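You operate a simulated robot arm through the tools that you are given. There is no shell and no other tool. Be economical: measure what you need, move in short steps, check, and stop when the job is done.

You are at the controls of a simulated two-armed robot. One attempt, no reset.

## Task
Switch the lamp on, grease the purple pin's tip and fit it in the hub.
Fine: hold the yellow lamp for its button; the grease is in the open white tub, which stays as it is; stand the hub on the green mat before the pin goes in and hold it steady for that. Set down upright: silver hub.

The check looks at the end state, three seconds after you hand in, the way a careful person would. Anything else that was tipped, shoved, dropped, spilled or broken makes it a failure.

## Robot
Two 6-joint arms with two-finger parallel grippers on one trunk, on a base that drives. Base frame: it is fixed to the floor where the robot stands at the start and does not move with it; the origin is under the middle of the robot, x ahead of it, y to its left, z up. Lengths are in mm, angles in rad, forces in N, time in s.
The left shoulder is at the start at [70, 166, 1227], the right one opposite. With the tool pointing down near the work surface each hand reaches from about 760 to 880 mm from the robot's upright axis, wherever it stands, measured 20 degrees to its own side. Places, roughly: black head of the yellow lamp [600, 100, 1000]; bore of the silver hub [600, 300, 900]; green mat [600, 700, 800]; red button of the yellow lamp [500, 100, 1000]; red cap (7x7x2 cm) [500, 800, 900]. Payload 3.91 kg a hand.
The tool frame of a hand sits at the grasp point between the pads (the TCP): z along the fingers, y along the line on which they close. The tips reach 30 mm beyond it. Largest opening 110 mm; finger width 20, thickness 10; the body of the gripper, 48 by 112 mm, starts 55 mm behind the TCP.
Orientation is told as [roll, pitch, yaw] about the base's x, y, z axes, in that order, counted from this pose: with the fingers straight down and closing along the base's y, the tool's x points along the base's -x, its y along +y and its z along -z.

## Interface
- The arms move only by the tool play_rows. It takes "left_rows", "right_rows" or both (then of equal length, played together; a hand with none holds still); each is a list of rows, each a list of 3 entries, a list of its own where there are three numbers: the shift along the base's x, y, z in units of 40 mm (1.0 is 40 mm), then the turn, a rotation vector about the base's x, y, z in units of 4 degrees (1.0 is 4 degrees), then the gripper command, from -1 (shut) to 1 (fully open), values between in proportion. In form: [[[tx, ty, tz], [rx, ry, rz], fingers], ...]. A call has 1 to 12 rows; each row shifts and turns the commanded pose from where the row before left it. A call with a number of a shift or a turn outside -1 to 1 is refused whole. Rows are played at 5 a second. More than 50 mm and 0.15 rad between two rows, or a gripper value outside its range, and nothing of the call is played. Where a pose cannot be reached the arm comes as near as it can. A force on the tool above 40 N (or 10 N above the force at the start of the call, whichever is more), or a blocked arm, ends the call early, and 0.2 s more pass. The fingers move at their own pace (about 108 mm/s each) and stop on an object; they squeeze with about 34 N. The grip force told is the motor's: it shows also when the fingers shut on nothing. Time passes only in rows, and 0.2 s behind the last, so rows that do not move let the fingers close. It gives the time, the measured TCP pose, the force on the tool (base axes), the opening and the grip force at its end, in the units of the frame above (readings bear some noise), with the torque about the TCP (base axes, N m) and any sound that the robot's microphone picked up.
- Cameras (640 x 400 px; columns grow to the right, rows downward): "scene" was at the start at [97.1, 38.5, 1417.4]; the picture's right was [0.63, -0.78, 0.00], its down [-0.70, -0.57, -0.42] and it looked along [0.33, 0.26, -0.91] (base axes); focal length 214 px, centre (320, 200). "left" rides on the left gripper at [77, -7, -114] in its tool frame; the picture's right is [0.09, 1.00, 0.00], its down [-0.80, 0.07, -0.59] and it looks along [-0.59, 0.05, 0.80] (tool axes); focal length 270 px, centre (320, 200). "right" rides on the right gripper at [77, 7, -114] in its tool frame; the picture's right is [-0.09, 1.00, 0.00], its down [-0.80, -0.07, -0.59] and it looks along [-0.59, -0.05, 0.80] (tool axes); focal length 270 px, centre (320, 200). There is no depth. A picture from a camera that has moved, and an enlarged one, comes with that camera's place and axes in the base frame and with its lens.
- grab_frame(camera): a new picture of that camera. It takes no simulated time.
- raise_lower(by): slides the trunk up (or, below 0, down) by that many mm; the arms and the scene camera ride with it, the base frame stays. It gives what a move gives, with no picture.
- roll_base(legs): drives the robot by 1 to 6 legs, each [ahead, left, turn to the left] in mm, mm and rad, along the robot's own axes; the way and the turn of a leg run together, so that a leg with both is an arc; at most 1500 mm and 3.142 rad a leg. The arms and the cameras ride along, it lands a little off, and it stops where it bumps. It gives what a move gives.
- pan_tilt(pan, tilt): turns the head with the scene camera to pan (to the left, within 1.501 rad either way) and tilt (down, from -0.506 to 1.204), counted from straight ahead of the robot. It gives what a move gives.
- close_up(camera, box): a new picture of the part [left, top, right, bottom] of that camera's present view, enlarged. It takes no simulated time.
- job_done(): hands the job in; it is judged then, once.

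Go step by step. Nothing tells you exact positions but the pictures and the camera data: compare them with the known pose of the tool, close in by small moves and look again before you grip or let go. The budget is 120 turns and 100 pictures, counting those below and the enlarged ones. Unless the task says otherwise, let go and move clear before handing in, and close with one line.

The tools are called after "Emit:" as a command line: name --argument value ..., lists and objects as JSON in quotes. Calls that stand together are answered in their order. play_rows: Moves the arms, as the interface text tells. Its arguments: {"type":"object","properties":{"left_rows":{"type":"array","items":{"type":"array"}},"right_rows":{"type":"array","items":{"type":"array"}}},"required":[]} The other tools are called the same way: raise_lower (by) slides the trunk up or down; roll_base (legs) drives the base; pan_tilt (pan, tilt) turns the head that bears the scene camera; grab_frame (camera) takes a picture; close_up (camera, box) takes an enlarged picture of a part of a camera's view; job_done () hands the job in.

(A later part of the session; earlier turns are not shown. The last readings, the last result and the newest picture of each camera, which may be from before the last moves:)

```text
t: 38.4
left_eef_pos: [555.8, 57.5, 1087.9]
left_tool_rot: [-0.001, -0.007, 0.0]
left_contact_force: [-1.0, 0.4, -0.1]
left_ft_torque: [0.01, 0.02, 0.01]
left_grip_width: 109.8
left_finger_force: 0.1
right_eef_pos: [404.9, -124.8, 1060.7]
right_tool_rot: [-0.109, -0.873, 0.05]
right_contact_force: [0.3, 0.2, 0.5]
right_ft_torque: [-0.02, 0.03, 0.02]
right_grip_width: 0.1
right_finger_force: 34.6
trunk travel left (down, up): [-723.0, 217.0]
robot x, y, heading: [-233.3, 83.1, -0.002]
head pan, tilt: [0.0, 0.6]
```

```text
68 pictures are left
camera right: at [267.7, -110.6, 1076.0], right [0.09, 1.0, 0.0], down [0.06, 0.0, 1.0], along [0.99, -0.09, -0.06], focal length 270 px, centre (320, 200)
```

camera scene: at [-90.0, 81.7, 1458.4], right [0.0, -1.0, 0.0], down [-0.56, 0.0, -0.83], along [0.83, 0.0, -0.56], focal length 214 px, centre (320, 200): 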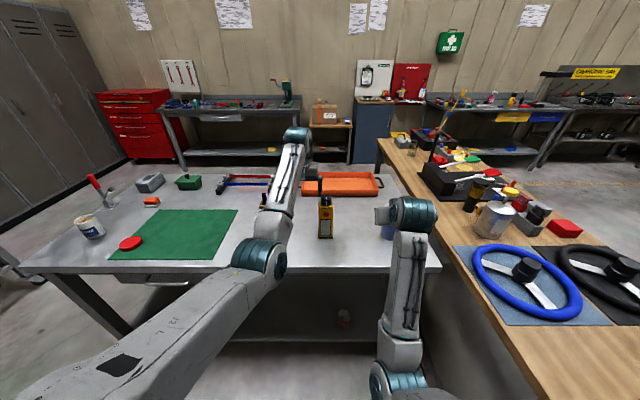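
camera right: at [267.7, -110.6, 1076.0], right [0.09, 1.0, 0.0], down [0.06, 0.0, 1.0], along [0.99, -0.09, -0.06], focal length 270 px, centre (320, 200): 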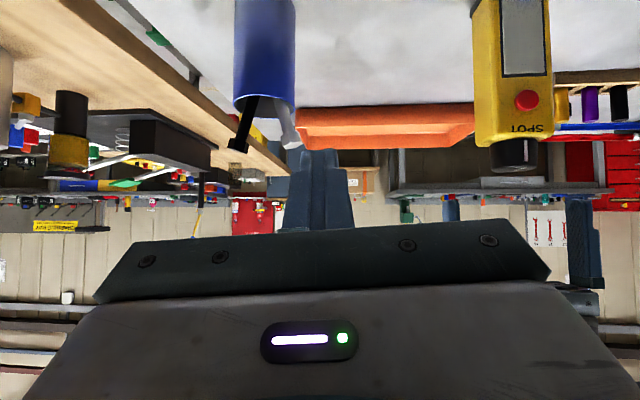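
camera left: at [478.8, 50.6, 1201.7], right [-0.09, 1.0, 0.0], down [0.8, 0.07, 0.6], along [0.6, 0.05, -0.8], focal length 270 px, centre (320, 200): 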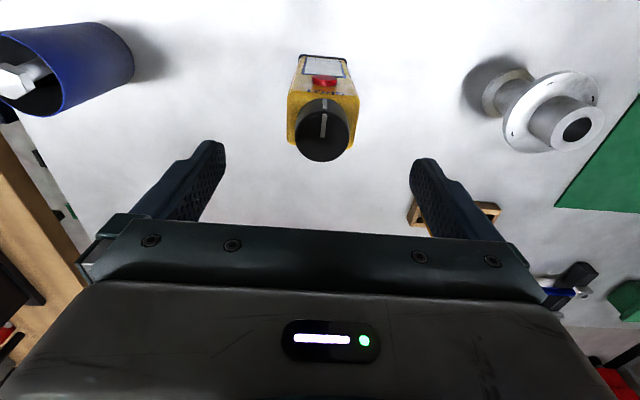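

The estimates agree: button at about (533,60,967), lamp centre y≈59. I'll lower the left hand around the lamp.

Emit:
play_rows --left_rows '[[[0.1, 0.03, -0.7], [0, 0, 0], 1], [[0, 0, -0.7], [0, 0, 0], 1], [[0, 0, -0.7], [0, 0, 0], 1], [[0, 0, -0.5], [0, 0, 0], 1]]'

Emit:
grab_frame --camera "left"

Emit:
grab_frame --camera "right"

```text
t: 39.4
left_eef_pos: [559.4, 58.5, 984.7]
left_tool_rot: [0.0, -0.007, 0.0]
left_contact_force: [1.1, 0.0, -0.5]
left_ft_torque: [-0.02, -0.03, -0.01]
left_grip_width: 110.1
left_finger_force: 0.0
right_eef_pos: [404.9, -123.5, 1061.2]
right_tool_rot: [-0.111, -0.873, 0.048]
right_contact_force: [0.1, 0.6, -0.5]
right_ft_torque: [-0.02, -0.02, -0.01]
right_grip_width: 0.3
right_finger_force: 34.3
trunk travel left (down, up): [-723.0, 217.0]
robot x, y, heading: [-227.0, 78.8, -0.003]
head pan, tilt: [0.0, 0.6]
```

```text
67 pictures are left
camera left: at [482.8, 52.1, 1097.7], right [-0.09, 1.0, 0.0], down [0.8, 0.07, 0.6], along [0.6, 0.05, -0.8], focal length 270 px, centre (320, 200)
```

left: 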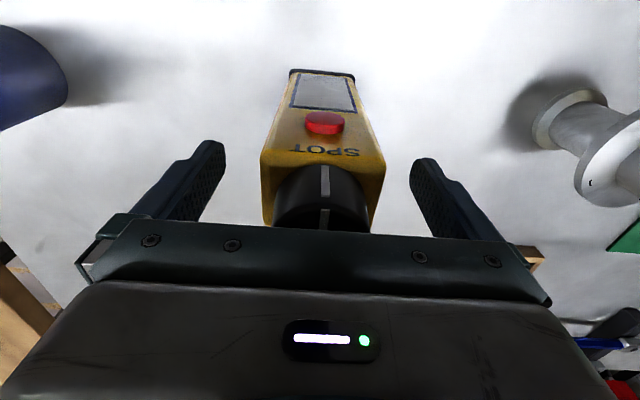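

```text
66 pictures are left
camera right: at [267.8, -111.0, 1075.9], right [0.09, 1.0, 0.0], down [0.06, 0.0, 1.0], along [0.99, -0.09, -0.06], focal length 270 px, centre (320, 200)
```

right: 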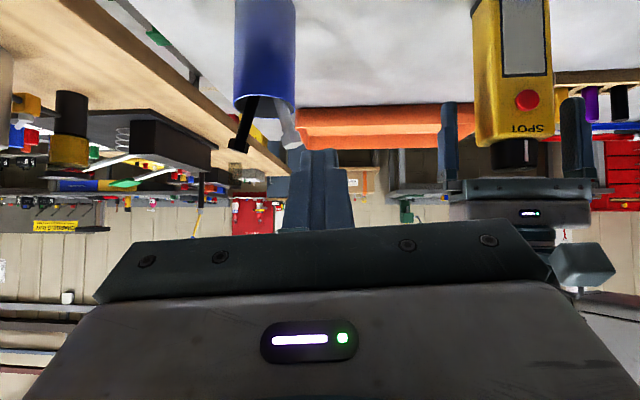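

The fingers straddle the lamp body with about 50 mm overlap and the palm clears the knob, so I'll close the left gripper gently.

Emit:
play_rows --left_rows '[[[0, 0.03, -0.1], [0, 0, 0], 0.4], [[0, 0, 0], [0, 0, 0], 0], [[0, 0, 0], [0, 0, 0], -1], [[0, 0, 0], [0, 0, 0], -1], [[0, 0, 0], [0, 0, 0], -1]]'

Emit:
grab_frame --camera "right"

```text
t: 40.6
left_eef_pos: [559.1, 61.3, 980.8]
left_tool_rot: [0.001, -0.006, 0.001]
left_contact_force: [0.2, -0.8, 0.4]
left_ft_torque: [-0.21, -0.04, -0.01]
left_grip_width: 55.5
left_finger_force: 34.0
right_eef_pos: [403.7, -124.2, 1060.5]
right_tool_rot: [-0.111, -0.872, 0.05]
right_contact_force: [0.4, -0.1, -0.5]
right_ft_torque: [-0.01, 0.01, 0.02]
right_grip_width: 0.0
right_finger_force: 34.2
trunk travel left (down, up): [-723.0, 217.0]
robot x, y, heading: [-233.3, 79.7, -0.003]
head pan, tilt: [0.0, 0.6]
```

```text
65 pictures are left
camera right: at [267.4, -111.3, 1076.0], right [0.09, 1.0, 0.0], down [0.06, 0.0, 1.0], along [0.99, -0.09, -0.06], focal length 270 px, centre (320, 200)
```

right: 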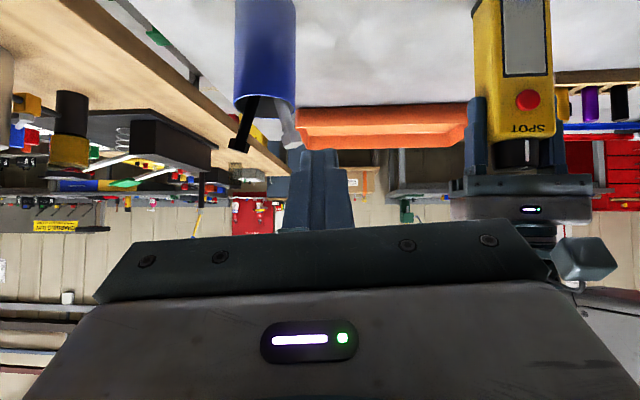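

The lamp is held (55.5 mm). I'll reorient the right hand in place so it comes in from the right and flatter, keeping its forearm clear of the left arm.

Emit:
play_rows --right_rows '[[[0, 0, 0], [0, 0, 1], -1], [[0, 0, 0], [0, 0, 1], -1], [[0, 0, 0], [0, 0, 1], -1], [[0, 0, 0], [0, 0, 1], -1], [[0, 0, 0], [0, 0, 1], -1], [[0, 0, 0], [0, 0, 1], -1], [[0, 0, 0], [0, 0, 1], -1], [[0, 0, 0], [0.384, -0.923, 0], -1], [[0, 0, 0], [0.384, -0.923, 0], -1], [[0, 0, 0], [0.384, -0.923, 0], -1], [[0, 0, 0], [0.384, -0.923, 0], -1]]'

Emit:
grab_frame --camera "scene"

```text
t: 43.0
left_eef_pos: [559.8, 59.2, 980.7]
left_tool_rot: [0.001, -0.005, -0.001]
left_contact_force: [-0.1, 0.2, -0.3]
left_ft_torque: [-0.01, -0.02, 0.05]
left_grip_width: 56.1
left_finger_force: 34.4
right_eef_pos: [402.9, -125.0, 1060.7]
right_tool_rot: [-0.207, -1.15, 0.622]
right_contact_force: [0.7, -0.3, 0.7]
right_ft_torque: [0.01, 0.0, 0.01]
right_grip_width: 0.0
right_finger_force: 33.8
trunk travel left (down, up): [-723.0, 217.0]
robot x, y, heading: [-227.8, 81.4, 0.0]
head pan, tilt: [0.0, 0.6]
```

```text
64 pictures are left
camera scene: at [-89.9, 81.2, 1458.3], right [0.0, -1.0, 0.0], down [-0.57, 0.0, -0.82], along [0.82, 0.0, -0.57], focal length 214 px, centre (320, 200)
```

scene: 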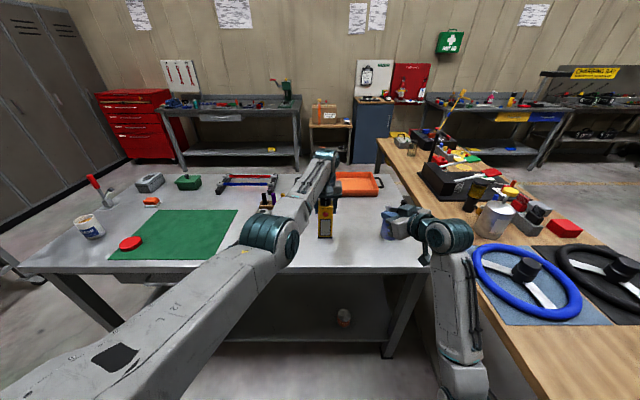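

Orientation is as planned, pointing forward-left and slightly down. I'll move the right fingertip up in front of the button.

Emit:
play_rows --right_rows '[[[0.2, 0.835, -0.445], [0, 0, 0], -1], [[0.2, 0.835, -0.445], [0, 0, 0], -1], [[0.285, 0.835, -0.445], [0, 0, 0], -1], [[0.285, 0.835, -0.445], [0, 0, 0], -1], [[0.4, 0.9, -0.445], [0, 0, 0], -1]]'

Emit:
grab_frame --camera "left"

Emit:
grab_frame --camera "right"

Emit:
grab_frame --camera "scene"

```text
t: 44.3
left_eef_pos: [560.6, 61.4, 980.5]
left_tool_rot: [0.001, -0.008, -0.001]
left_contact_force: [0.5, -0.8, -0.7]
left_ft_torque: [-0.12, -0.14, 0.05]
left_grip_width: 55.8
left_finger_force: 34.0
right_eef_pos: [469.2, -33.9, 948.9]
right_tool_rot: [-0.476, -1.044, 0.806]
right_contact_force: [-0.3, 0.0, 0.6]
right_ft_torque: [0.0, 0.01, -0.02]
right_grip_width: 0.0
right_finger_force: 34.1
trunk travel left (down, up): [-723.0, 217.0]
robot x, y, heading: [-225.7, 81.0, 0.0]
head pan, tilt: [0.0, 0.6]
stopped in row 5 (right hand): the arm was blocked; the commanded pose is now the measured one
```

```text
63 pictures are left
camera left: at [482.2, 52.7, 1094.2], right [-0.09, 1.0, 0.0], down [0.8, 0.07, 0.6], along [0.6, 0.05, -0.8], focal length 270 px, centre (320, 200)
```

left: 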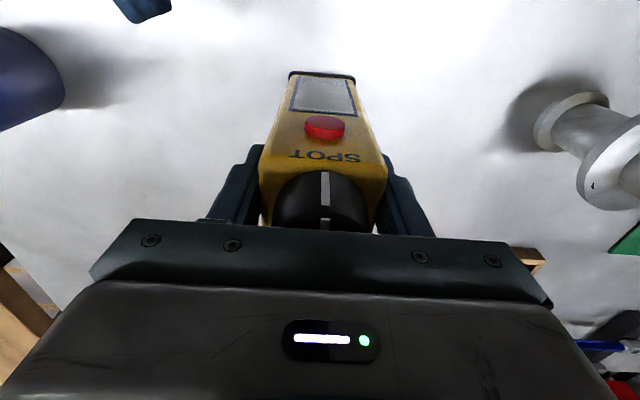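

```text
62 pictures are left
camera right: at [342.1, -82.1, 932.5], right [-0.34, 0.93, -0.15], down [-0.21, 0.09, 0.97], along [0.92, 0.36, 0.16], focal length 270 px, centre (320, 200)
```

right: 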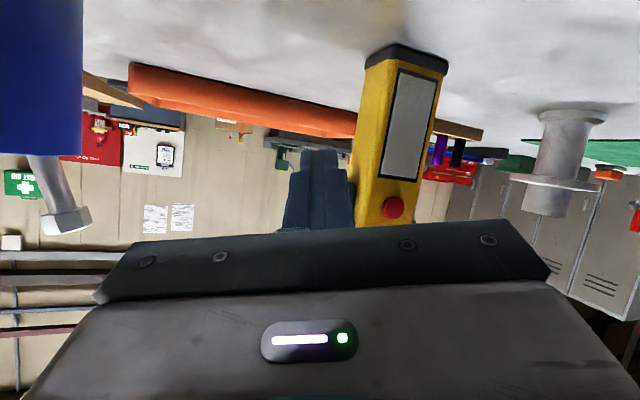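

```text
61 pictures are left
camera scene: at [-89.9, 81.5, 1458.3], right [0.0, -1.0, 0.0], down [-0.57, 0.0, -0.82], along [0.82, 0.0, -0.57], focal length 214 px, centre (320, 200)
```

scene: 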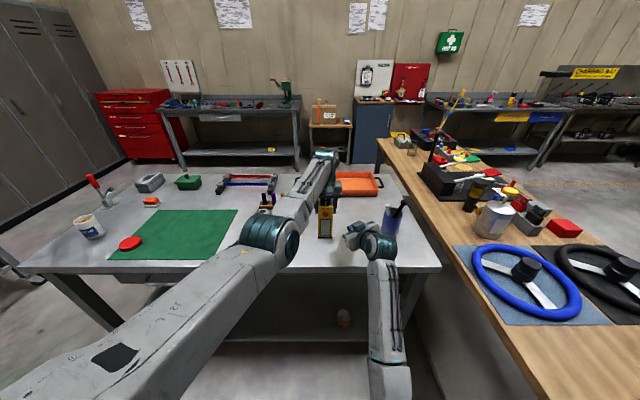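

The right arm stalled short with no contact force, apparently at a joint limit, and the tool is rolled a little. The pointing direction is still fine, so I'll continue in small steps.

Emit:
play_rows --right_rows '[[[-0.1, 0.3, 0.3], [0, 0, 0], -1], [[-0.05, 0.4, 0.2], [0, 0, 0], -1], [[0, 0.4, 0.1], [0, 0, 0], -1], [[0, 0.4, 0], [0, 0, 0], -1]]'

Emit:
grab_frame --camera "left"

Emit:
pan_tilt --pan -0.2 --tilt 1.1

Emit:
grab_frame --camera "scene"

```text
t: 45.2
left_eef_pos: [560.5, 59.2, 980.5]
left_tool_rot: [0.001, -0.008, -0.003]
left_contact_force: [0.9, -0.6, -0.3]
left_ft_torque: [-0.04, -0.09, 0.02]
left_grip_width: 55.7
left_finger_force: 34.4
right_eef_pos: [468.0, -56.7, 946.1]
right_tool_rot: [-0.646, -0.923, 0.894]
right_contact_force: [-0.3, 0.3, 0.5]
right_ft_torque: [-0.01, -0.01, -0.01]
right_grip_width: 0.0
right_finger_force: 33.9
right hand out of reach, approached as far as the arm can: row 4
trunk travel left (down, up): [-723.0, 217.0]
robot x, y, heading: [-231.2, 82.6, -0.001]
head pan, tilt: [0.0, 0.6]
stopped in row 4 (right hand): the arm was blocked; the commanded pose is now the measured one
```

```text
60 pictures are left
camera left: at [482.2, 52.6, 1094.2], right [-0.09, 1.0, 0.0], down [0.8, 0.07, 0.6], along [0.6, 0.05, -0.8], focal length 270 px, centre (320, 200)
```

left: 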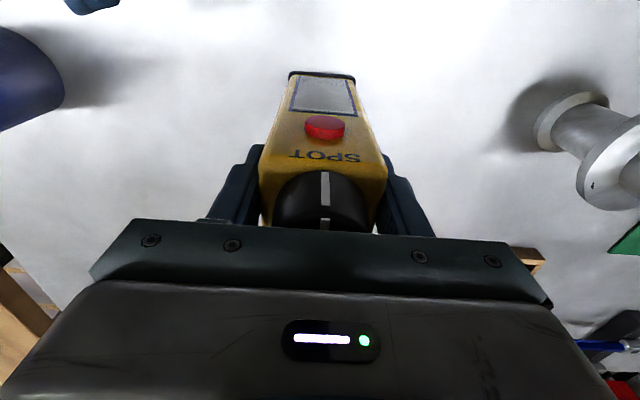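

```text
t: 46.2
left_eef_pos: [559.9, 59.6, 981.3]
left_tool_rot: [0.0, -0.008, 0.001]
left_contact_force: [0.1, -0.1, 0.4]
left_ft_torque: [-0.03, -0.17, -0.01]
left_grip_width: 55.7
left_finger_force: 33.9
right_eef_pos: [468.8, -56.0, 946.6]
right_tool_rot: [-0.644, -0.925, 0.892]
right_contact_force: [1.0, -0.4, 0.3]
right_ft_torque: [0.0, 0.01, 0.0]
right_grip_width: 0.0
right_finger_force: 34.2
trunk travel left (down, up): [-723.0, 217.0]
robot x, y, heading: [-230.1, 79.3, 0.0]
head pan, tilt: [-0.201, 1.1]
```

```text
59 pictures are left
camera scene: at [-116.3, 68.7, 1419.8], right [-0.2, -0.98, 0.0], down [-0.87, 0.18, -0.45], along [0.45, -0.09, -0.89], focal length 214 px, centre (320, 200)
```

scene: 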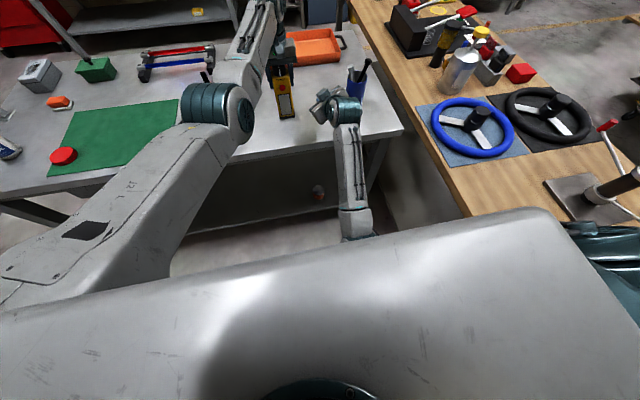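

The right elbow is being pushed back against the chest by the flat tool angle. I'll back off up and to the right, and steepen the hand to about 42° from vertical with the same approach from the right.

Emit:
play_rows --right_rows '[[[-0.23, -0.3, 0.3], [0, 0, 0], -1], [[-0.23, -0.16, 0.41], [0.46, 0.84, 0.06], -1], [[-0.23, -0.16, 0.41], [0.46, 0.84, 0.06], -1], [[-0.23, -0.16, 0.41], [0.46, 0.84, 0.06], -1], [[-0.23, -0.16, 0.41], [0.46, 0.84, 0.06], -1], [[-0.1, 0, 0.41], [0.46, 0.84, 0.06], -1], [[0, 0, 0.41], [0.46, 0.84, 0.06], -1], [[0, 0, 0.3], [0.46, 0.84, 0.06], -1]]'

Emit:
pan_tilt --pan -0.1 --tilt 0.85

Emit:
grab_frame --camera "scene"

```text
t: 48.0
left_eef_pos: [559.8, 60.4, 980.2]
left_tool_rot: [0.0, -0.006, 0.0]
left_contact_force: [-0.6, -0.5, 0.2]
left_ft_torque: [0.01, -0.01, 0.03]
left_grip_width: 56.0
left_finger_force: 34.5
right_eef_pos: [418.8, -92.7, 1068.8]
right_tool_rot: [0.002, -0.734, 0.436]
right_contact_force: [-0.6, 0.0, -0.6]
right_ft_torque: [0.03, 0.03, 0.0]
right_grip_width: 0.0
right_finger_force: 34.1
trunk travel left (down, up): [-723.0, 217.0]
robot x, y, heading: [-229.1, 83.7, -0.001]
head pan, tilt: [-0.201, 1.1]
```

```text
t: 48.8
left_eef_pos: [559.7, 60.4, 981.4]
left_tool_rot: [0.0, -0.008, 0.0]
left_contact_force: [0.1, 0.6, 0.2]
left_ft_torque: [0.03, -0.01, 0.0]
left_grip_width: 55.6
left_finger_force: 33.9
right_eef_pos: [418.7, -92.6, 1067.3]
right_tool_rot: [0.001, -0.733, 0.439]
right_contact_force: [0.5, -0.2, -0.4]
right_ft_torque: [0.01, 0.01, 0.03]
right_grip_width: 0.1
right_finger_force: 33.7
trunk travel left (down, up): [-723.0, 217.0]
robot x, y, heading: [-229.2, 79.8, -0.0]
head pan, tilt: [-0.099, 0.85]
```

```text
58 pictures are left
camera scene: at [-100.4, 73.5, 1437.4], right [-0.1, -0.99, 0.0], down [-0.75, 0.08, -0.66], along [0.66, -0.07, -0.75], focal length 214 px, centre (320, 200)
```

scene: 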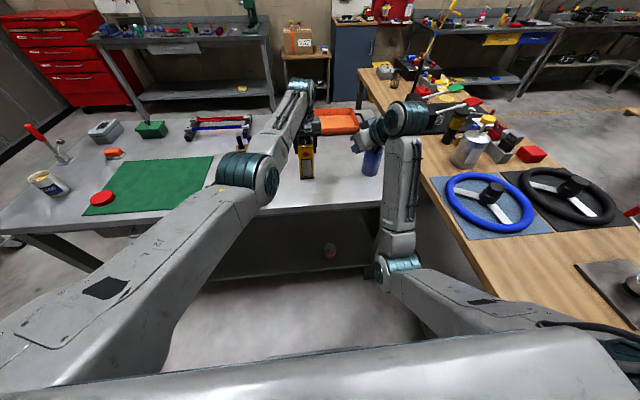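

The pose is now as wanted and the elbow is free. I'll approach the button in moderate steps, inward first and then down.

Emit:
play_rows --right_rows '[[[0.35, 0.7, -0.2], [0, 0, 0], -1], [[0.35, 0.7, -0.2], [0, 0, 0], -1], [[0.3, 0.7, -0.2], [0, 0, 0], -1], [[0.2, 0.7, -0.4], [0, 0, 0], -1], [[0.2, 0.7, -0.5], [0, 0, 0], -1], [[0, 0, -0.5], [0, 0, 0], -1]]'

Emit:
grab_frame --camera "left"

Emit:
grab_frame --camera "scene"

```text
t: 50.4
left_eef_pos: [559.8, 59.7, 980.6]
left_tool_rot: [0.0, -0.008, 0.0]
left_contact_force: [0.0, 1.2, -1.4]
left_ft_torque: [0.07, -0.06, -0.01]
left_grip_width: 55.7
left_finger_force: 34.1
right_eef_pos: [492.3, 13.6, 1009.8]
right_tool_rot: [-0.088, -0.757, 0.463]
right_contact_force: [0.5, -0.1, -1.1]
right_ft_torque: [0.01, -0.03, 0.0]
right_grip_width: 0.1
right_finger_force: 33.6
trunk travel left (down, up): [-723.0, 217.0]
robot x, y, heading: [-231.9, 80.1, -0.002]
head pan, tilt: [-0.099, 0.85]
stopped in row 6 (right hand): the arm was blocked; the commanded pose is now the measured one
```

```text
57 pictures are left
camera left: at [482.2, 52.5, 1094.2], right [-0.09, 1.0, 0.0], down [0.8, 0.07, 0.6], along [0.6, 0.05, -0.8], focal length 270 px, centre (320, 200)
```

left: 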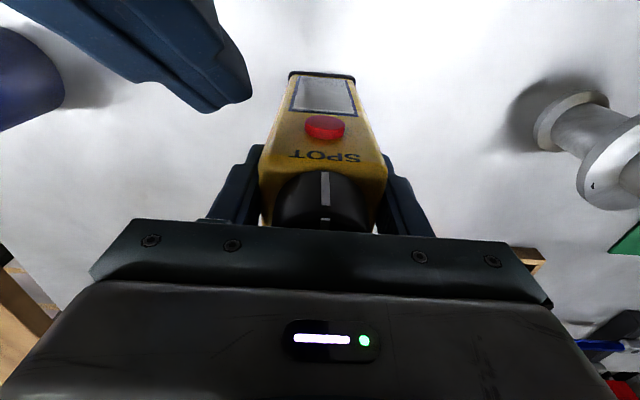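

```text
56 pictures are left
camera scene: at [-100.5, 73.3, 1437.5], right [-0.1, -0.99, 0.0], down [-0.75, 0.08, -0.66], along [0.66, -0.07, -0.75], focal length 214 px, centre (320, 200)
```

scene: 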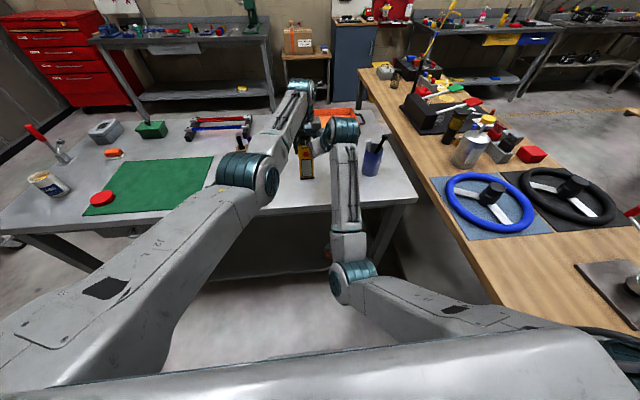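

The elbow again limits this approach. I'll instead let the right hand come in from the right side, low and sideways, so its wrist stays in front of its own shoulder; first I'll retreat and begin turning.

Emit:
play_rows --right_rows '[[[-0.43, -0.85, 0.33], [0, 0, 0], -1], [[-0.43, -0.85, 0.33], [0, 0, 0], -1], [[-0.43, -0.85, 0.33], [0, 0, 0], -1], [[0, 0, 0], [0.937, 0.553, -0.155], -1], [[0, 0, 0], [0.937, 0.553, -0.155], -1], [[0, 0, 0], [0.937, 0.553, -0.155], -1], [[0, 0, 0], [0.937, 0.553, -0.155], -1], [[0, 0, 0], [0.937, 0.553, -0.155], -1], [[0, 0, 0], [0.937, 0.553, -0.155], -1], [[0, 0, 0], [0.937, 0.553, -0.155], -1], [[0, 0, 0], [0.937, 0.553, -0.155], -1]]'

Emit:
grab_frame --camera "scene"

```text
t: 52.8
left_eef_pos: [559.2, 59.3, 981.4]
left_tool_rot: [0.0, -0.006, -0.001]
left_contact_force: [-1.7, 0.1, -0.7]
left_ft_torque: [-0.02, 0.08, -0.01]
left_grip_width: 55.7
left_finger_force: 33.8
right_eef_pos: [439.5, -83.5, 1047.7]
right_tool_rot: [0.644, -0.54, -0.08]
right_contact_force: [-1.3, 0.4, -0.1]
right_ft_torque: [-0.04, 0.03, 0.0]
right_grip_width: 0.0
right_finger_force: 34.5
trunk travel left (down, up): [-723.0, 217.0]
robot x, y, heading: [-231.0, 77.4, -0.001]
head pan, tilt: [-0.099, 0.85]
```

```text
55 pictures are left
camera scene: at [-100.4, 73.2, 1437.4], right [-0.1, -0.99, 0.0], down [-0.75, 0.08, -0.66], along [0.66, -0.07, -0.75], focal length 214 px, centre (320, 200)
```

scene: 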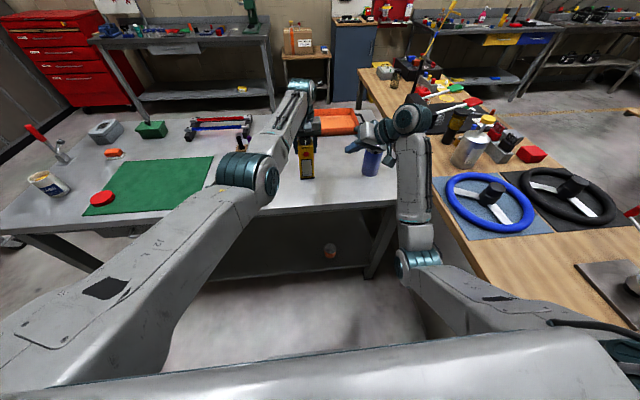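

Turning freely. I'll finish the turn, then check.

Emit:
play_rows --right_rows '[[[0, 0, 0], [0.937, 0.553, -0.155], -1], [[0, 0, 0], [0.937, 0.553, -0.155], -1], [[0, 0, 0], [0.937, 0.553, -0.155], -1], [[0, 0, 0], [0.937, 0.553, -0.155], -1], [[0, 0, 0], [0.937, 0.553, -0.155], -1], [[0, 0, 0], [0.937, 0.553, -0.155], -1], [[0, 0, 0], [0.937, 0.553, -0.155], -1]]'

Emit:
grab_frame --camera "scene"

Emit:
grab_frame --camera "right"

```text
t: 54.4
left_eef_pos: [559.1, 58.9, 980.9]
left_tool_rot: [0.0, -0.006, 0.0]
left_contact_force: [0.2, 0.2, 0.5]
left_ft_torque: [0.0, -0.04, 0.0]
left_grip_width: 55.8
left_finger_force: 34.3
right_eef_pos: [439.0, -83.1, 1047.9]
right_tool_rot: [1.068, -0.181, -0.31]
right_contact_force: [0.5, 0.2, 0.2]
right_ft_torque: [0.03, -0.04, 0.0]
right_grip_width: 0.0
right_finger_force: 34.0
trunk travel left (down, up): [-723.0, 217.0]
robot x, y, heading: [-227.8, 79.8, -0.002]
head pan, tilt: [-0.099, 0.85]
```

```text
54 pictures are left
camera scene: at [-100.3, 73.3, 1437.4], right [-0.1, -0.99, 0.0], down [-0.75, 0.08, -0.66], along [0.66, -0.07, -0.75], focal length 214 px, centre (320, 200)
```

scene: 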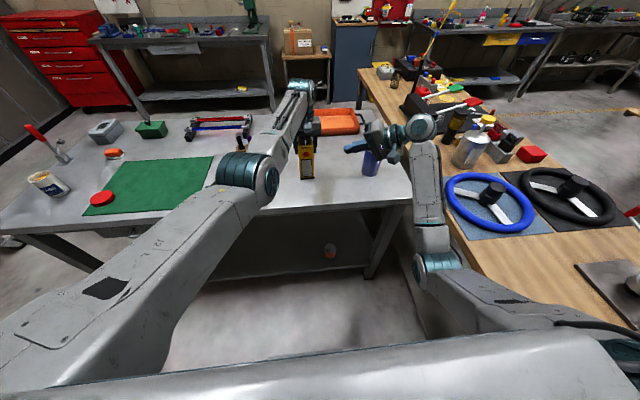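

```text
53 pictures are left
camera right: at [328.5, -149.2, 1095.9], right [0.08, 0.48, 0.87], down [0.54, -0.76, 0.36], along [0.84, 0.44, -0.32], focal length 270 px, centre (320, 200)
```

right: 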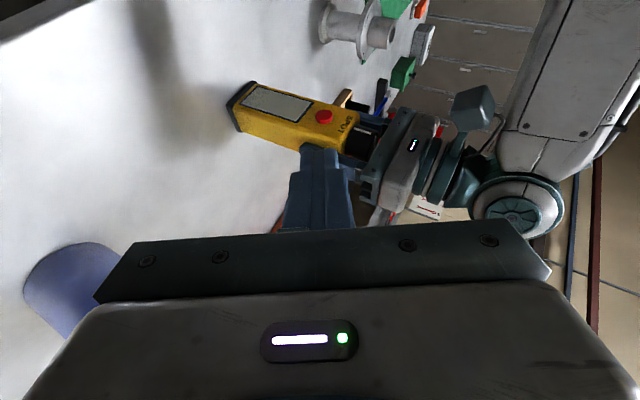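

The fingertip now points at the lamp from the right with everything visible and clear. I'll move it to just in front of the button.

Emit:
play_rows --right_rows '[[[0.2, 0.6, -0.42], [0, 0, 0], -1], [[0.3, 0.75, -0.42], [0, 0, 0], -1], [[0.3, 0.75, -0.42], [0, 0, 0], -1], [[0.3, 0.75, -0.42], [0, 0, 0], -1], [[0, 0.1, 0], [0, 0, 0], -1]]'

Emit:
grab_frame --camera "right"

Emit:
grab_frame --camera "left"

```text
t: 55.5
left_eef_pos: [560.1, 58.7, 980.1]
left_tool_rot: [0.0, -0.006, -0.001]
left_contact_force: [1.2, 1.3, 0.6]
left_ft_torque: [0.04, -0.05, -0.01]
left_grip_width: 55.7
left_finger_force: 34.4
right_eef_pos: [485.5, 33.5, 980.1]
right_tool_rot: [1.067, -0.181, -0.31]
right_contact_force: [-0.1, -0.4, 0.9]
right_ft_torque: [0.01, 0.0, -0.01]
right_grip_width: 0.0
right_finger_force: 33.8
trunk travel left (down, up): [-723.0, 217.0]
robot x, y, heading: [-226.3, 81.6, -0.003]
head pan, tilt: [-0.099, 0.85]
```

```text
52 pictures are left
camera right: at [373.0, -31.6, 1028.7], right [0.08, 0.48, 0.87], down [0.54, -0.76, 0.37], along [0.84, 0.44, -0.32], focal length 270 px, centre (320, 200)
```

right: 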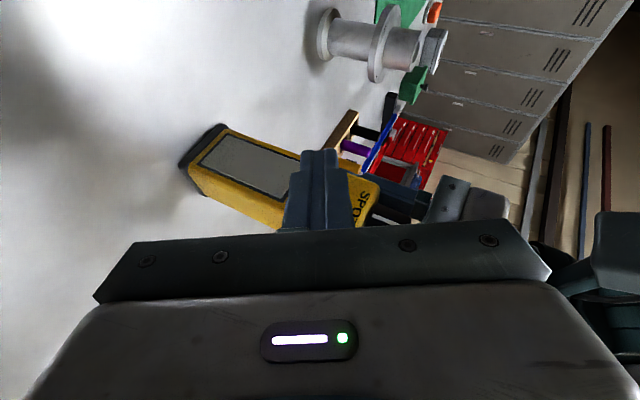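

```text
51 pictures are left
camera left: at [482.4, 52.4, 1094.2], right [-0.09, 1.0, 0.0], down [0.8, 0.07, 0.6], along [0.6, 0.05, -0.8], focal length 270 px, centre (320, 200)
```

left: 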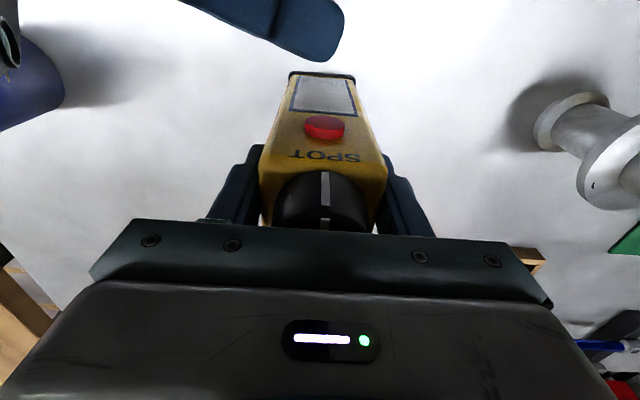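

The tip is about 25 mm in front of the button at the right height. I'll advance slowly in +x until contact and press.

Emit:
play_rows --right_rows '[[[0.25, 0.13, 0], [0, 0, 0], -1], [[0.2, 0, 0], [0, 0, 0], -1], [[0.1, 0, 0], [0, 0, 0], -1], [[0.1, 0, 0], [0, 0, 0], -1]]'

Emit:
close_up --camera "left" --box '[200, 20, 440, 170]'

```text
t: 56.5
left_eef_pos: [560.3, 58.8, 980.0]
left_tool_rot: [0.001, -0.007, 0.0]
left_contact_force: [0.2, 0.3, -0.4]
left_ft_torque: [0.07, -0.04, 0.03]
left_grip_width: 55.8
left_finger_force: 34.2
right_eef_pos: [510.8, 39.6, 980.5]
right_tool_rot: [1.066, -0.183, -0.311]
right_contact_force: [-1.1, -0.2, -0.2]
right_ft_torque: [0.03, 0.02, 0.0]
right_grip_width: 0.0
right_finger_force: 33.9
trunk travel left (down, up): [-723.0, 217.0]
robot x, y, heading: [-228.0, 80.5, 0.001]
head pan, tilt: [-0.099, 0.85]
```

```text
2.67 times, centred on (320, 95) of left
camera zoom: at [482.3, 52.6, 1094.2], right [-0.09, 1.0, 0.0], down [0.8, 0.07, 0.6], along [0.6, 0.05, -0.8], focal length 721 px, centre (320, 480)
```

zoom: 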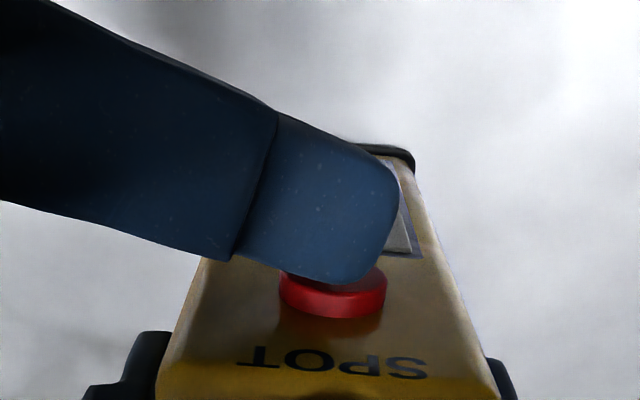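

The fingertip is right at the button, so I'll push on in 2–3 mm steps and listen for a click.

Emit:
play_rows --right_rows '[[[0.06, 0, 0], [0, 0, 0], -1], [[0.06, 0, 0], [0, 0, 0], -1], [[0.06, 0, 0], [0, 0, 0], -1]]'

Emit:
close_up --camera "left" --box '[200, 20, 440, 170]'

```text
t: 57.4
left_eef_pos: [561.3, 62.4, 981.1]
left_tool_rot: [0.0, -0.01, 0.003]
left_contact_force: [27.4, -1.4, -4.7]
left_ft_torque: [0.21, -0.45, 0.07]
left_grip_width: 55.6
left_finger_force: 33.5
right_eef_pos: [517.1, 40.4, 981.0]
right_tool_rot: [1.067, -0.178, -0.309]
right_contact_force: [-27.4, 0.9, 5.3]
right_ft_torque: [-0.13, 0.23, 0.6]
right_grip_width: 0.1
right_finger_force: 33.9
trunk travel left (down, up): [-723.0, 217.0]
robot x, y, heading: [-229.0, 80.5, 0.002]
head pan, tilt: [-0.099, 0.85]
heard: click
```

```text
2.67 times, centred on (320, 95) of left
camera zoom: at [483.5, 53.4, 1094.0], right [-0.09, 1.0, 0.0], down [0.79, 0.07, 0.6], along [0.6, 0.05, -0.8], focal length 721 px, centre (320, 480)
```

zoom: 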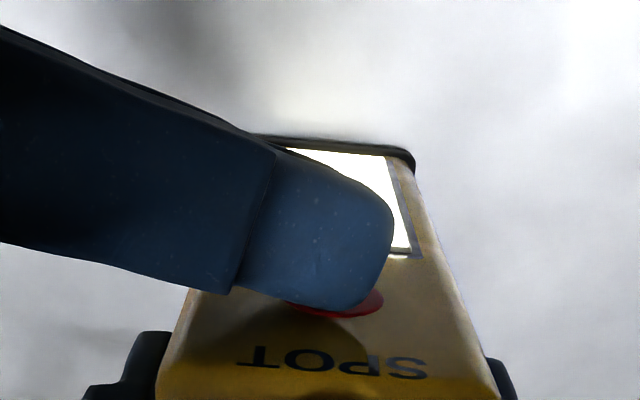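

There was a click and the panel is lit. I'll retreat the right hand straight back and away, then check the lamp stays on.

Emit:
play_rows --right_rows '[[[-0.2, 0, 0], [0, 0, 0], -1], [[-0.5, -0.2, 0], [0, 0, 0], -1], [[-0.3, -0.75, 0.3], [0, 0, 0], -1], [[-0.3, -0.75, 0.4], [0, 0, 0], -1], [[-0.3, -0.75, 0.4], [0, 0, 0], -1]]'

Emit:
grab_frame --camera "left"

```text
t: 58.5
left_eef_pos: [560.2, 59.3, 979.5]
left_tool_rot: [0.001, -0.007, -0.001]
left_contact_force: [-0.1, 0.6, 0.0]
left_ft_torque: [-0.01, 0.1, -0.05]
left_grip_width: 56.0
left_finger_force: 34.4
right_eef_pos: [452.3, -59.2, 1025.2]
right_tool_rot: [1.067, -0.183, -0.31]
right_contact_force: [0.2, -0.4, 0.7]
right_ft_torque: [0.03, 0.0, 0.01]
right_grip_width: 0.0
right_finger_force: 34.7
trunk travel left (down, up): [-723.0, 217.0]
robot x, y, heading: [-227.0, 81.6, -0.001]
head pan, tilt: [-0.099, 0.85]
```

```text
48 pictures are left
camera left: at [482.0, 51.7, 1094.2], right [-0.09, 1.0, 0.0], down [0.8, 0.07, 0.6], along [0.6, 0.05, -0.8], focal length 270 px, centre (320, 200)
```

left: 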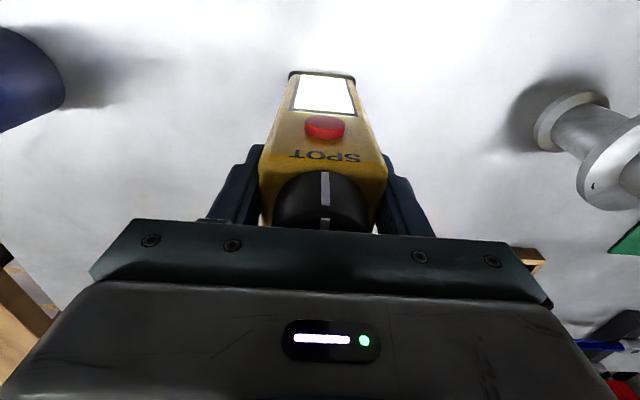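

The lamp stays lit. Now I'll open the left hand and rise straight off the lamp.

Emit:
play_rows --left_rows '[[[0, 0, 0], [0, 0, 0], 0.5], [[0, 0, 0], [0, 0, 0], 1], [[0, 0, 0.5], [0, 0, 0], 1], [[0, 0, 1], [0, 0, 0], 1], [[0, 0, 1], [0, 0, 0], 1], [[0, 0.8, 0.2], [0, 0, 0], 1], [[0, 0.8, 0.2], [0, 0, 0], 1]]'

Emit:
grab_frame --camera "left"

Emit:
grab_frame --camera "right"

```text
t: 60.1
left_eef_pos: [559.2, 123.1, 1097.3]
left_tool_rot: [-0.003, -0.007, 0.001]
left_contact_force: [-1.0, 0.3, 0.5]
left_ft_torque: [-0.01, 0.0, -0.02]
left_grip_width: 110.0
left_finger_force: 0.0
right_eef_pos: [453.3, -57.5, 1026.6]
right_tool_rot: [1.064, -0.183, -0.31]
right_contact_force: [0.0, -0.7, -0.7]
right_ft_torque: [-0.02, 0.01, -0.01]
right_grip_width: 0.2
right_finger_force: 33.7
trunk travel left (down, up): [-723.0, 217.0]
robot x, y, heading: [-229.2, 82.5, -0.001]
head pan, tilt: [-0.099, 0.85]
```

```text
47 pictures are left
camera left: at [481.7, 117.4, 1211.1], right [-0.09, 1.0, 0.0], down [0.8, 0.07, 0.6], along [0.6, 0.05, -0.8], focal length 270 px, centre (320, 200)
```

left: 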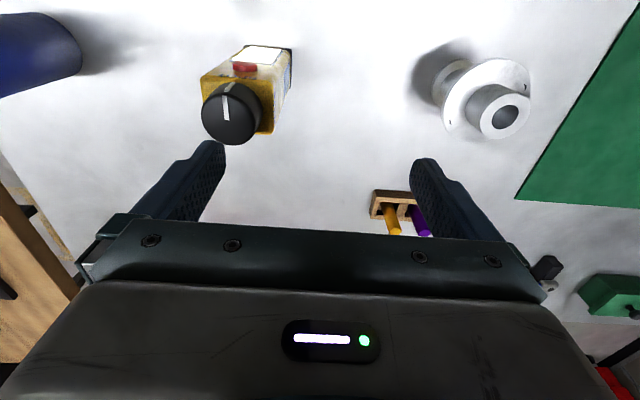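

```text
46 pictures are left
camera right: at [341.6, -122.4, 1073.1], right [0.08, 0.48, 0.87], down [0.54, -0.76, 0.37], along [0.84, 0.44, -0.32], focal length 270 px, centre (320, 200)
```

right: 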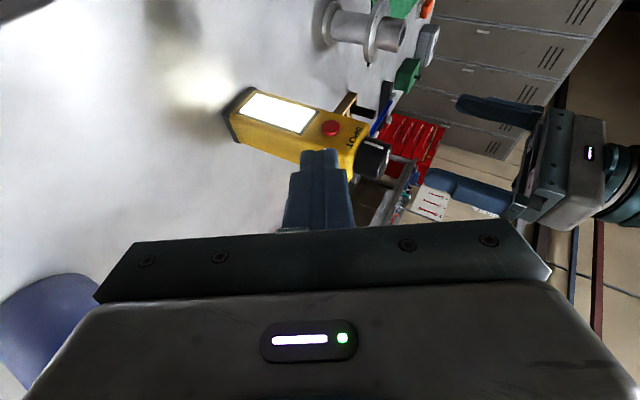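

Lamp stands lit and untouched. I'll raise the right hand out of the way, then drive forward so the left hand can reach the pin rack.

Emit:
play_rows --right_rows '[[[0, 0, 0.8], [0, 0, 0], -1], [[0, 0, 0.8], [0, 0, 0], -1], [[0, 0, 0.6], [0, 0, 0], -1]]'

Emit:
roll_base --legs '[[0, 50, 0], [180, 0, 0]]'

Emit:
grab_frame --camera "left"

Emit:
pan_tilt --pan 0.15 --tilt 0.75

Emit:
grab_frame --camera "scene"

```text
t: 61.0
left_eef_pos: [559.6, 122.1, 1097.6]
left_tool_rot: [0.0, -0.005, 0.0]
left_contact_force: [-0.4, -0.3, 0.6]
left_ft_torque: [0.0, -0.02, 0.02]
left_grip_width: 109.8
left_finger_force: 0.0
right_eef_pos: [453.2, -58.8, 1113.0]
right_tool_rot: [1.067, -0.183, -0.312]
right_contact_force: [0.3, -0.2, 0.2]
right_ft_torque: [0.03, 0.0, 0.0]
right_grip_width: 0.0
right_finger_force: 34.0
trunk travel left (down, up): [-723.0, 217.0]
robot x, y, heading: [-228.7, 80.5, 0.004]
head pan, tilt: [-0.099, 0.85]
```

```text
t: 63.0
left_eef_pos: [736.6, 171.2, 1098.6]
left_tool_rot: [-0.001, -0.008, -0.001]
left_contact_force: [0.5, -0.3, 0.4]
left_ft_torque: [0.0, 0.01, -0.05]
left_grip_width: 110.0
left_finger_force: 0.1
right_eef_pos: [630.1, -9.7, 1113.7]
right_tool_rot: [1.066, -0.184, -0.312]
right_contact_force: [0.3, 0.4, -0.5]
right_ft_torque: [-0.03, 0.0, 0.0]
right_grip_width: 0.1
right_finger_force: 33.9
trunk travel left (down, up): [-723.0, 217.0]
robot x, y, heading: [-51.9, 130.9, -0.001]
head pan, tilt: [-0.099, 0.85]
```

```text
45 pictures are left
camera left: at [659.7, 164.9, 1212.6], right [-0.09, 1.0, 0.0], down [0.8, 0.07, 0.6], along [0.6, 0.05, -0.8], focal length 270 px, centre (320, 200)
```

left: 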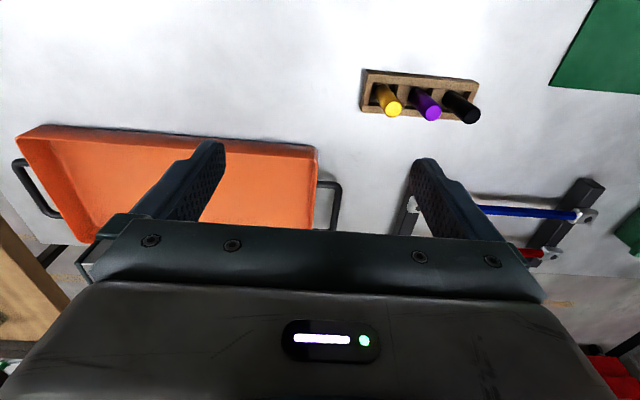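

```text
t: 63.8
left_eef_pos: [739.6, 171.6, 1096.7]
left_tool_rot: [0.001, -0.008, -0.002]
left_contact_force: [0.2, 0.3, -0.1]
left_ft_torque: [-0.03, 0.01, 0.0]
left_grip_width: 110.0
left_finger_force: 0.0
right_eef_pos: [634.0, -9.0, 1112.7]
right_tool_rot: [1.067, -0.182, -0.312]
right_contact_force: [0.5, 0.6, 0.3]
right_ft_torque: [0.0, 0.01, -0.02]
right_grip_width: 0.0
right_finger_force: 34.1
trunk travel left (down, up): [-723.0, 217.0]
robot x, y, heading: [-50.3, 133.2, -0.004]
head pan, tilt: [0.15, 0.75]
```

```text
44 pictures are left
camera scene: at [84.7, 143.7, 1445.3], right [0.15, -0.99, 0.0], down [-0.68, -0.1, -0.73], along [0.72, 0.11, -0.68], focal length 214 px, centre (320, 200)
```

scene: 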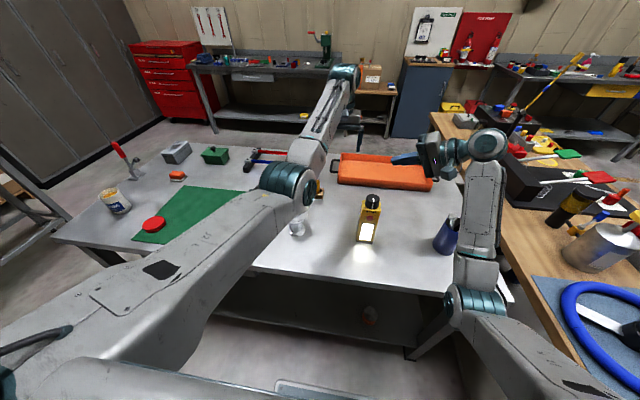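

The purple pin's top comes out near (747,292,923), with neighbours 42 mm to either side. I'll bring the left hand above it with a narrowed opening and check alignment.

Emit:
play_rows --left_rows '[[[0.05, 0.9, 0], [0, 0, 0], -0.3], [[0.05, 0.9, -0.2], [0, 0, 0], -0.3], [[0.1, 0.9, -0.3], [0, 0, 0], -0.3], [[0, 0.3, -0.8], [0, 0, 0], -0.3], [[0, 0, -0.7], [0, 0, 0], -0.3]]'

Emit:
grab_frame --camera "left"

Emit:
grab_frame --camera "right"

```text
t: 65.0
left_eef_pos: [751.7, 291.1, 1016.0]
left_tool_rot: [0.0, -0.009, -0.002]
left_contact_force: [0.1, 0.4, 0.2]
left_ft_torque: [0.03, 0.01, -0.04]
left_grip_width: 38.2
left_finger_force: 0.0
left hand out of reach, approached as far as the arm can: row 2
right_eef_pos: [633.4, -8.5, 1112.8]
right_tool_rot: [1.067, -0.183, -0.309]
right_contact_force: [0.3, 0.9, -0.5]
right_ft_torque: [-0.03, 0.01, -0.02]
right_grip_width: 0.0
right_finger_force: 34.4
trunk travel left (down, up): [-723.0, 217.0]
robot x, y, heading: [-49.0, 130.1, 0.0]
head pan, tilt: [0.15, 0.75]
```

```text
43 pictures are left
camera left: at [673.6, 283.9, 1129.2], right [-0.09, 1.0, 0.0], down [0.8, 0.07, 0.6], along [0.6, 0.05, -0.8], focal length 270 px, centre (320, 200)
```

left: 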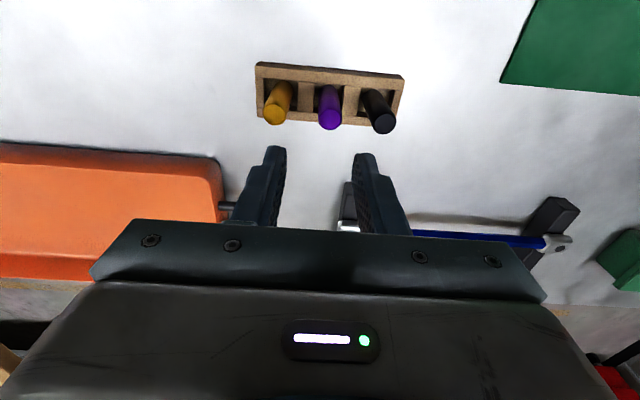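

```text
42 pictures are left
camera right: at [521.4, -74.1, 1160.1], right [0.08, 0.48, 0.87], down [0.54, -0.76, 0.37], along [0.84, 0.44, -0.32], focal length 270 px, centre (320, 200)
```

right: 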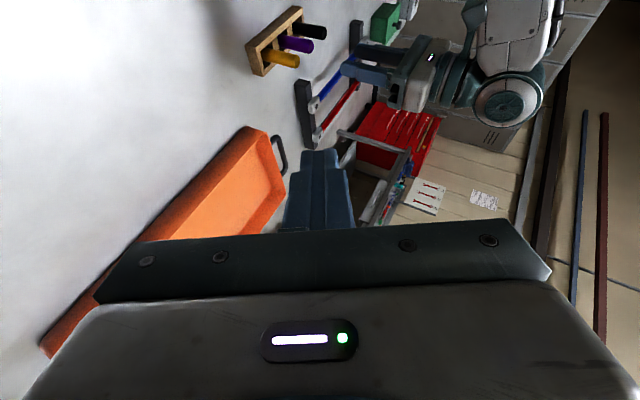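

The pin is about 8 mm to the left of the hand's centre, with its top more likely at z≈914. I'll correct this, lower to just around the pin's top and check.

Emit:
play_rows --left_rows '[[[0, 0.19, -0.2], [0, 0, 0], -0.3], [[0, 0, -0.7], [0, 0, 0], -0.3], [[0, 0, -0.8], [0, 0, 0], -0.3]]'

Emit:
grab_frame --camera "left"

Emit:
close_up --camera "right" --box '[220, 0, 460, 150]'

```text
t: 65.8
left_eef_pos: [749.9, 299.6, 947.5]
left_tool_rot: [0.001, -0.007, 0.0]
left_contact_force: [-0.1, 0.5, 0.2]
left_ft_torque: [0.02, -0.01, 0.0]
left_grip_width: 38.4
left_finger_force: 0.0
right_eef_pos: [632.9, -9.4, 1111.8]
right_tool_rot: [1.068, -0.181, -0.312]
right_contact_force: [-0.3, -0.3, -0.1]
right_ft_torque: [0.03, -0.01, 0.03]
right_grip_width: 0.2
right_finger_force: 33.8
trunk travel left (down, up): [-723.0, 217.0]
robot x, y, heading: [-45.9, 131.5, 0.002]
head pan, tilt: [0.15, 0.75]
```

```text
41 pictures are left
camera left: at [672.8, 292.6, 1061.8], right [-0.09, 1.0, 0.0], down [0.8, 0.07, 0.6], along [0.6, 0.05, -0.8], focal length 270 px, centre (320, 200)
```

left: 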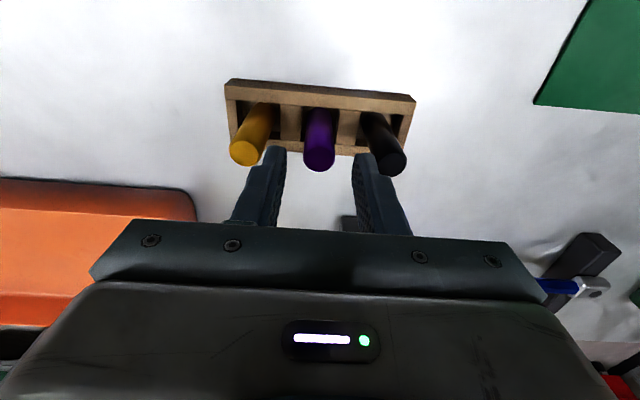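

```text
2.67 times, centred on (340, 75) of right
camera zoom: at [521.2, -73.8, 1160.3], right [0.08, 0.48, 0.87], down [0.54, -0.76, 0.37], along [0.84, 0.44, -0.32], focal length 721 px, centre (267, 533)
```

zoom: 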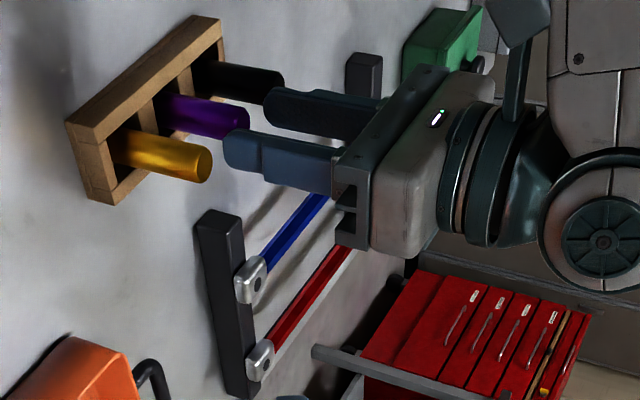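

Well centred: pin top at about z 914, 20 mm diameter. I'll narrow slightly, lower so the fingertips overlap the pin's top 27 mm, and close.

Emit:
play_rows --left_rows '[[[0, 0, 0], [0, 0, 0], -0.4], [[0, 0, -0.4], [0, 0, 0], -0.4], [[0, 0, -0.38], [0, 0, 0], -0.4], [[0, 0, 0], [0, 0, 0], -1], [[0, 0, 0], [0, 0, 0], -1], [[0, 0, 0], [0, 0, 0], -1]]'

Emit:
close_up --camera "right" --box '[220, 0, 460, 150]'

```text
t: 67.2
left_eef_pos: [749.7, 300.9, 917.9]
left_tool_rot: [0.0, -0.005, -0.003]
left_contact_force: [0.2, 0.0, 0.2]
left_ft_torque: [-0.03, 0.03, -0.01]
left_grip_width: 18.9
left_finger_force: 34.4
right_eef_pos: [631.7, -9.0, 1112.2]
right_tool_rot: [1.066, -0.182, -0.311]
right_contact_force: [1.6, -0.1, 0.6]
right_ft_torque: [0.01, -0.02, -0.02]
right_grip_width: 0.0
right_finger_force: 34.1
trunk travel left (down, up): [-723.0, 217.0]
robot x, y, heading: [-46.1, 131.1, -0.005]
head pan, tilt: [0.15, 0.75]
```

```text
2.67 times, centred on (340, 75) of right
camera zoom: at [520.9, -73.9, 1160.4], right [0.08, 0.48, 0.87], down [0.54, -0.76, 0.37], along [0.84, 0.44, -0.32], focal length 721 px, centre (267, 533)
```

zoom: 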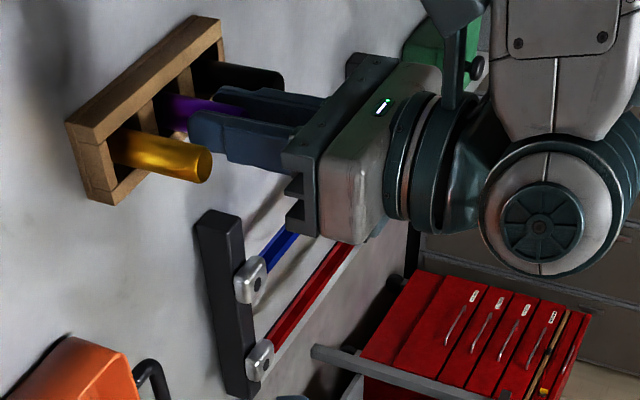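

The pin is held (18.9 mm). I'll lift it straight up out of the rack.

Emit:
play_rows --left_rows '[[[0, 0, 0.5], [0, 0, 0], -1], [[0, 0, 0.8], [0, 0, 0], -1], [[0, 0, 0.8], [0, 0, 0], -1], [[0, 0, 0.8], [0, 0, 0], -1], [[0, 0, 0.7], [0, 0, 0], -1]]'

Emit:
grab_frame --camera "left"

Emit:
close_up --camera "right" --box '[220, 0, 540, 200]'

```text
t: 68.4
left_eef_pos: [749.6, 298.7, 1060.9]
left_tool_rot: [0.0, -0.006, -0.001]
left_contact_force: [0.1, -0.4, -0.5]
left_ft_torque: [-0.06, 0.01, 0.0]
left_grip_width: 18.4
left_finger_force: 33.6
right_eef_pos: [632.0, -8.7, 1112.2]
right_tool_rot: [1.066, -0.182, -0.31]
right_contact_force: [-0.4, 0.0, 0.0]
right_ft_torque: [0.0, 0.01, -0.01]
right_grip_width: 0.1
right_finger_force: 33.9
trunk travel left (down, up): [-723.0, 217.0]
robot x, y, heading: [-48.2, 130.0, 0.002]
head pan, tilt: [0.15, 0.75]
```

```text
38 pictures are left
camera left: at [671.8, 292.0, 1174.9], right [-0.09, 1.0, 0.0], down [0.8, 0.07, 0.6], along [0.6, 0.05, -0.8], focal length 270 px, centre (320, 200)
```

left: 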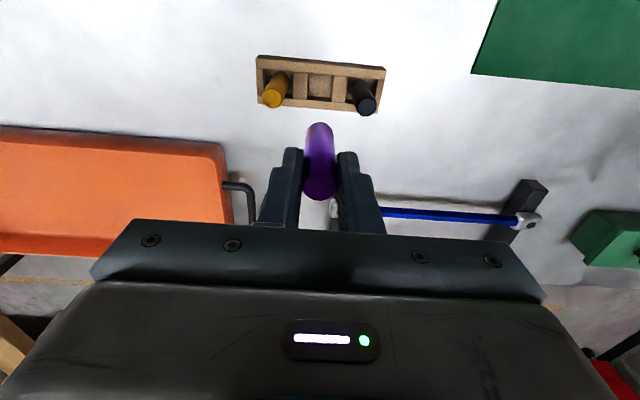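

```text
2.00 times, centred on (380, 100) of right
camera zoom: at [520.4, -74.1, 1160.6], right [0.08, 0.48, 0.87], down [0.54, -0.76, 0.37], along [0.84, 0.44, -0.32], focal length 541 px, centre (200, 400)
```

zoom: 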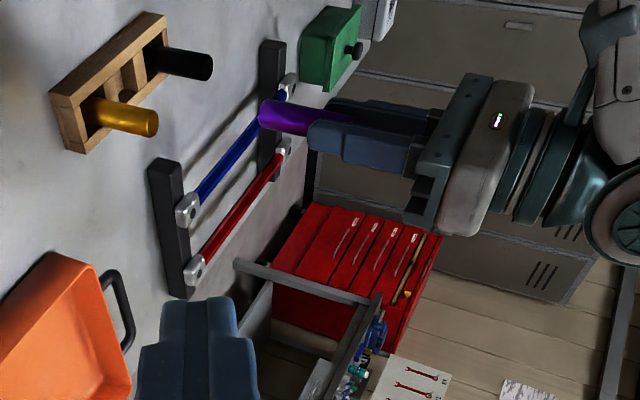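

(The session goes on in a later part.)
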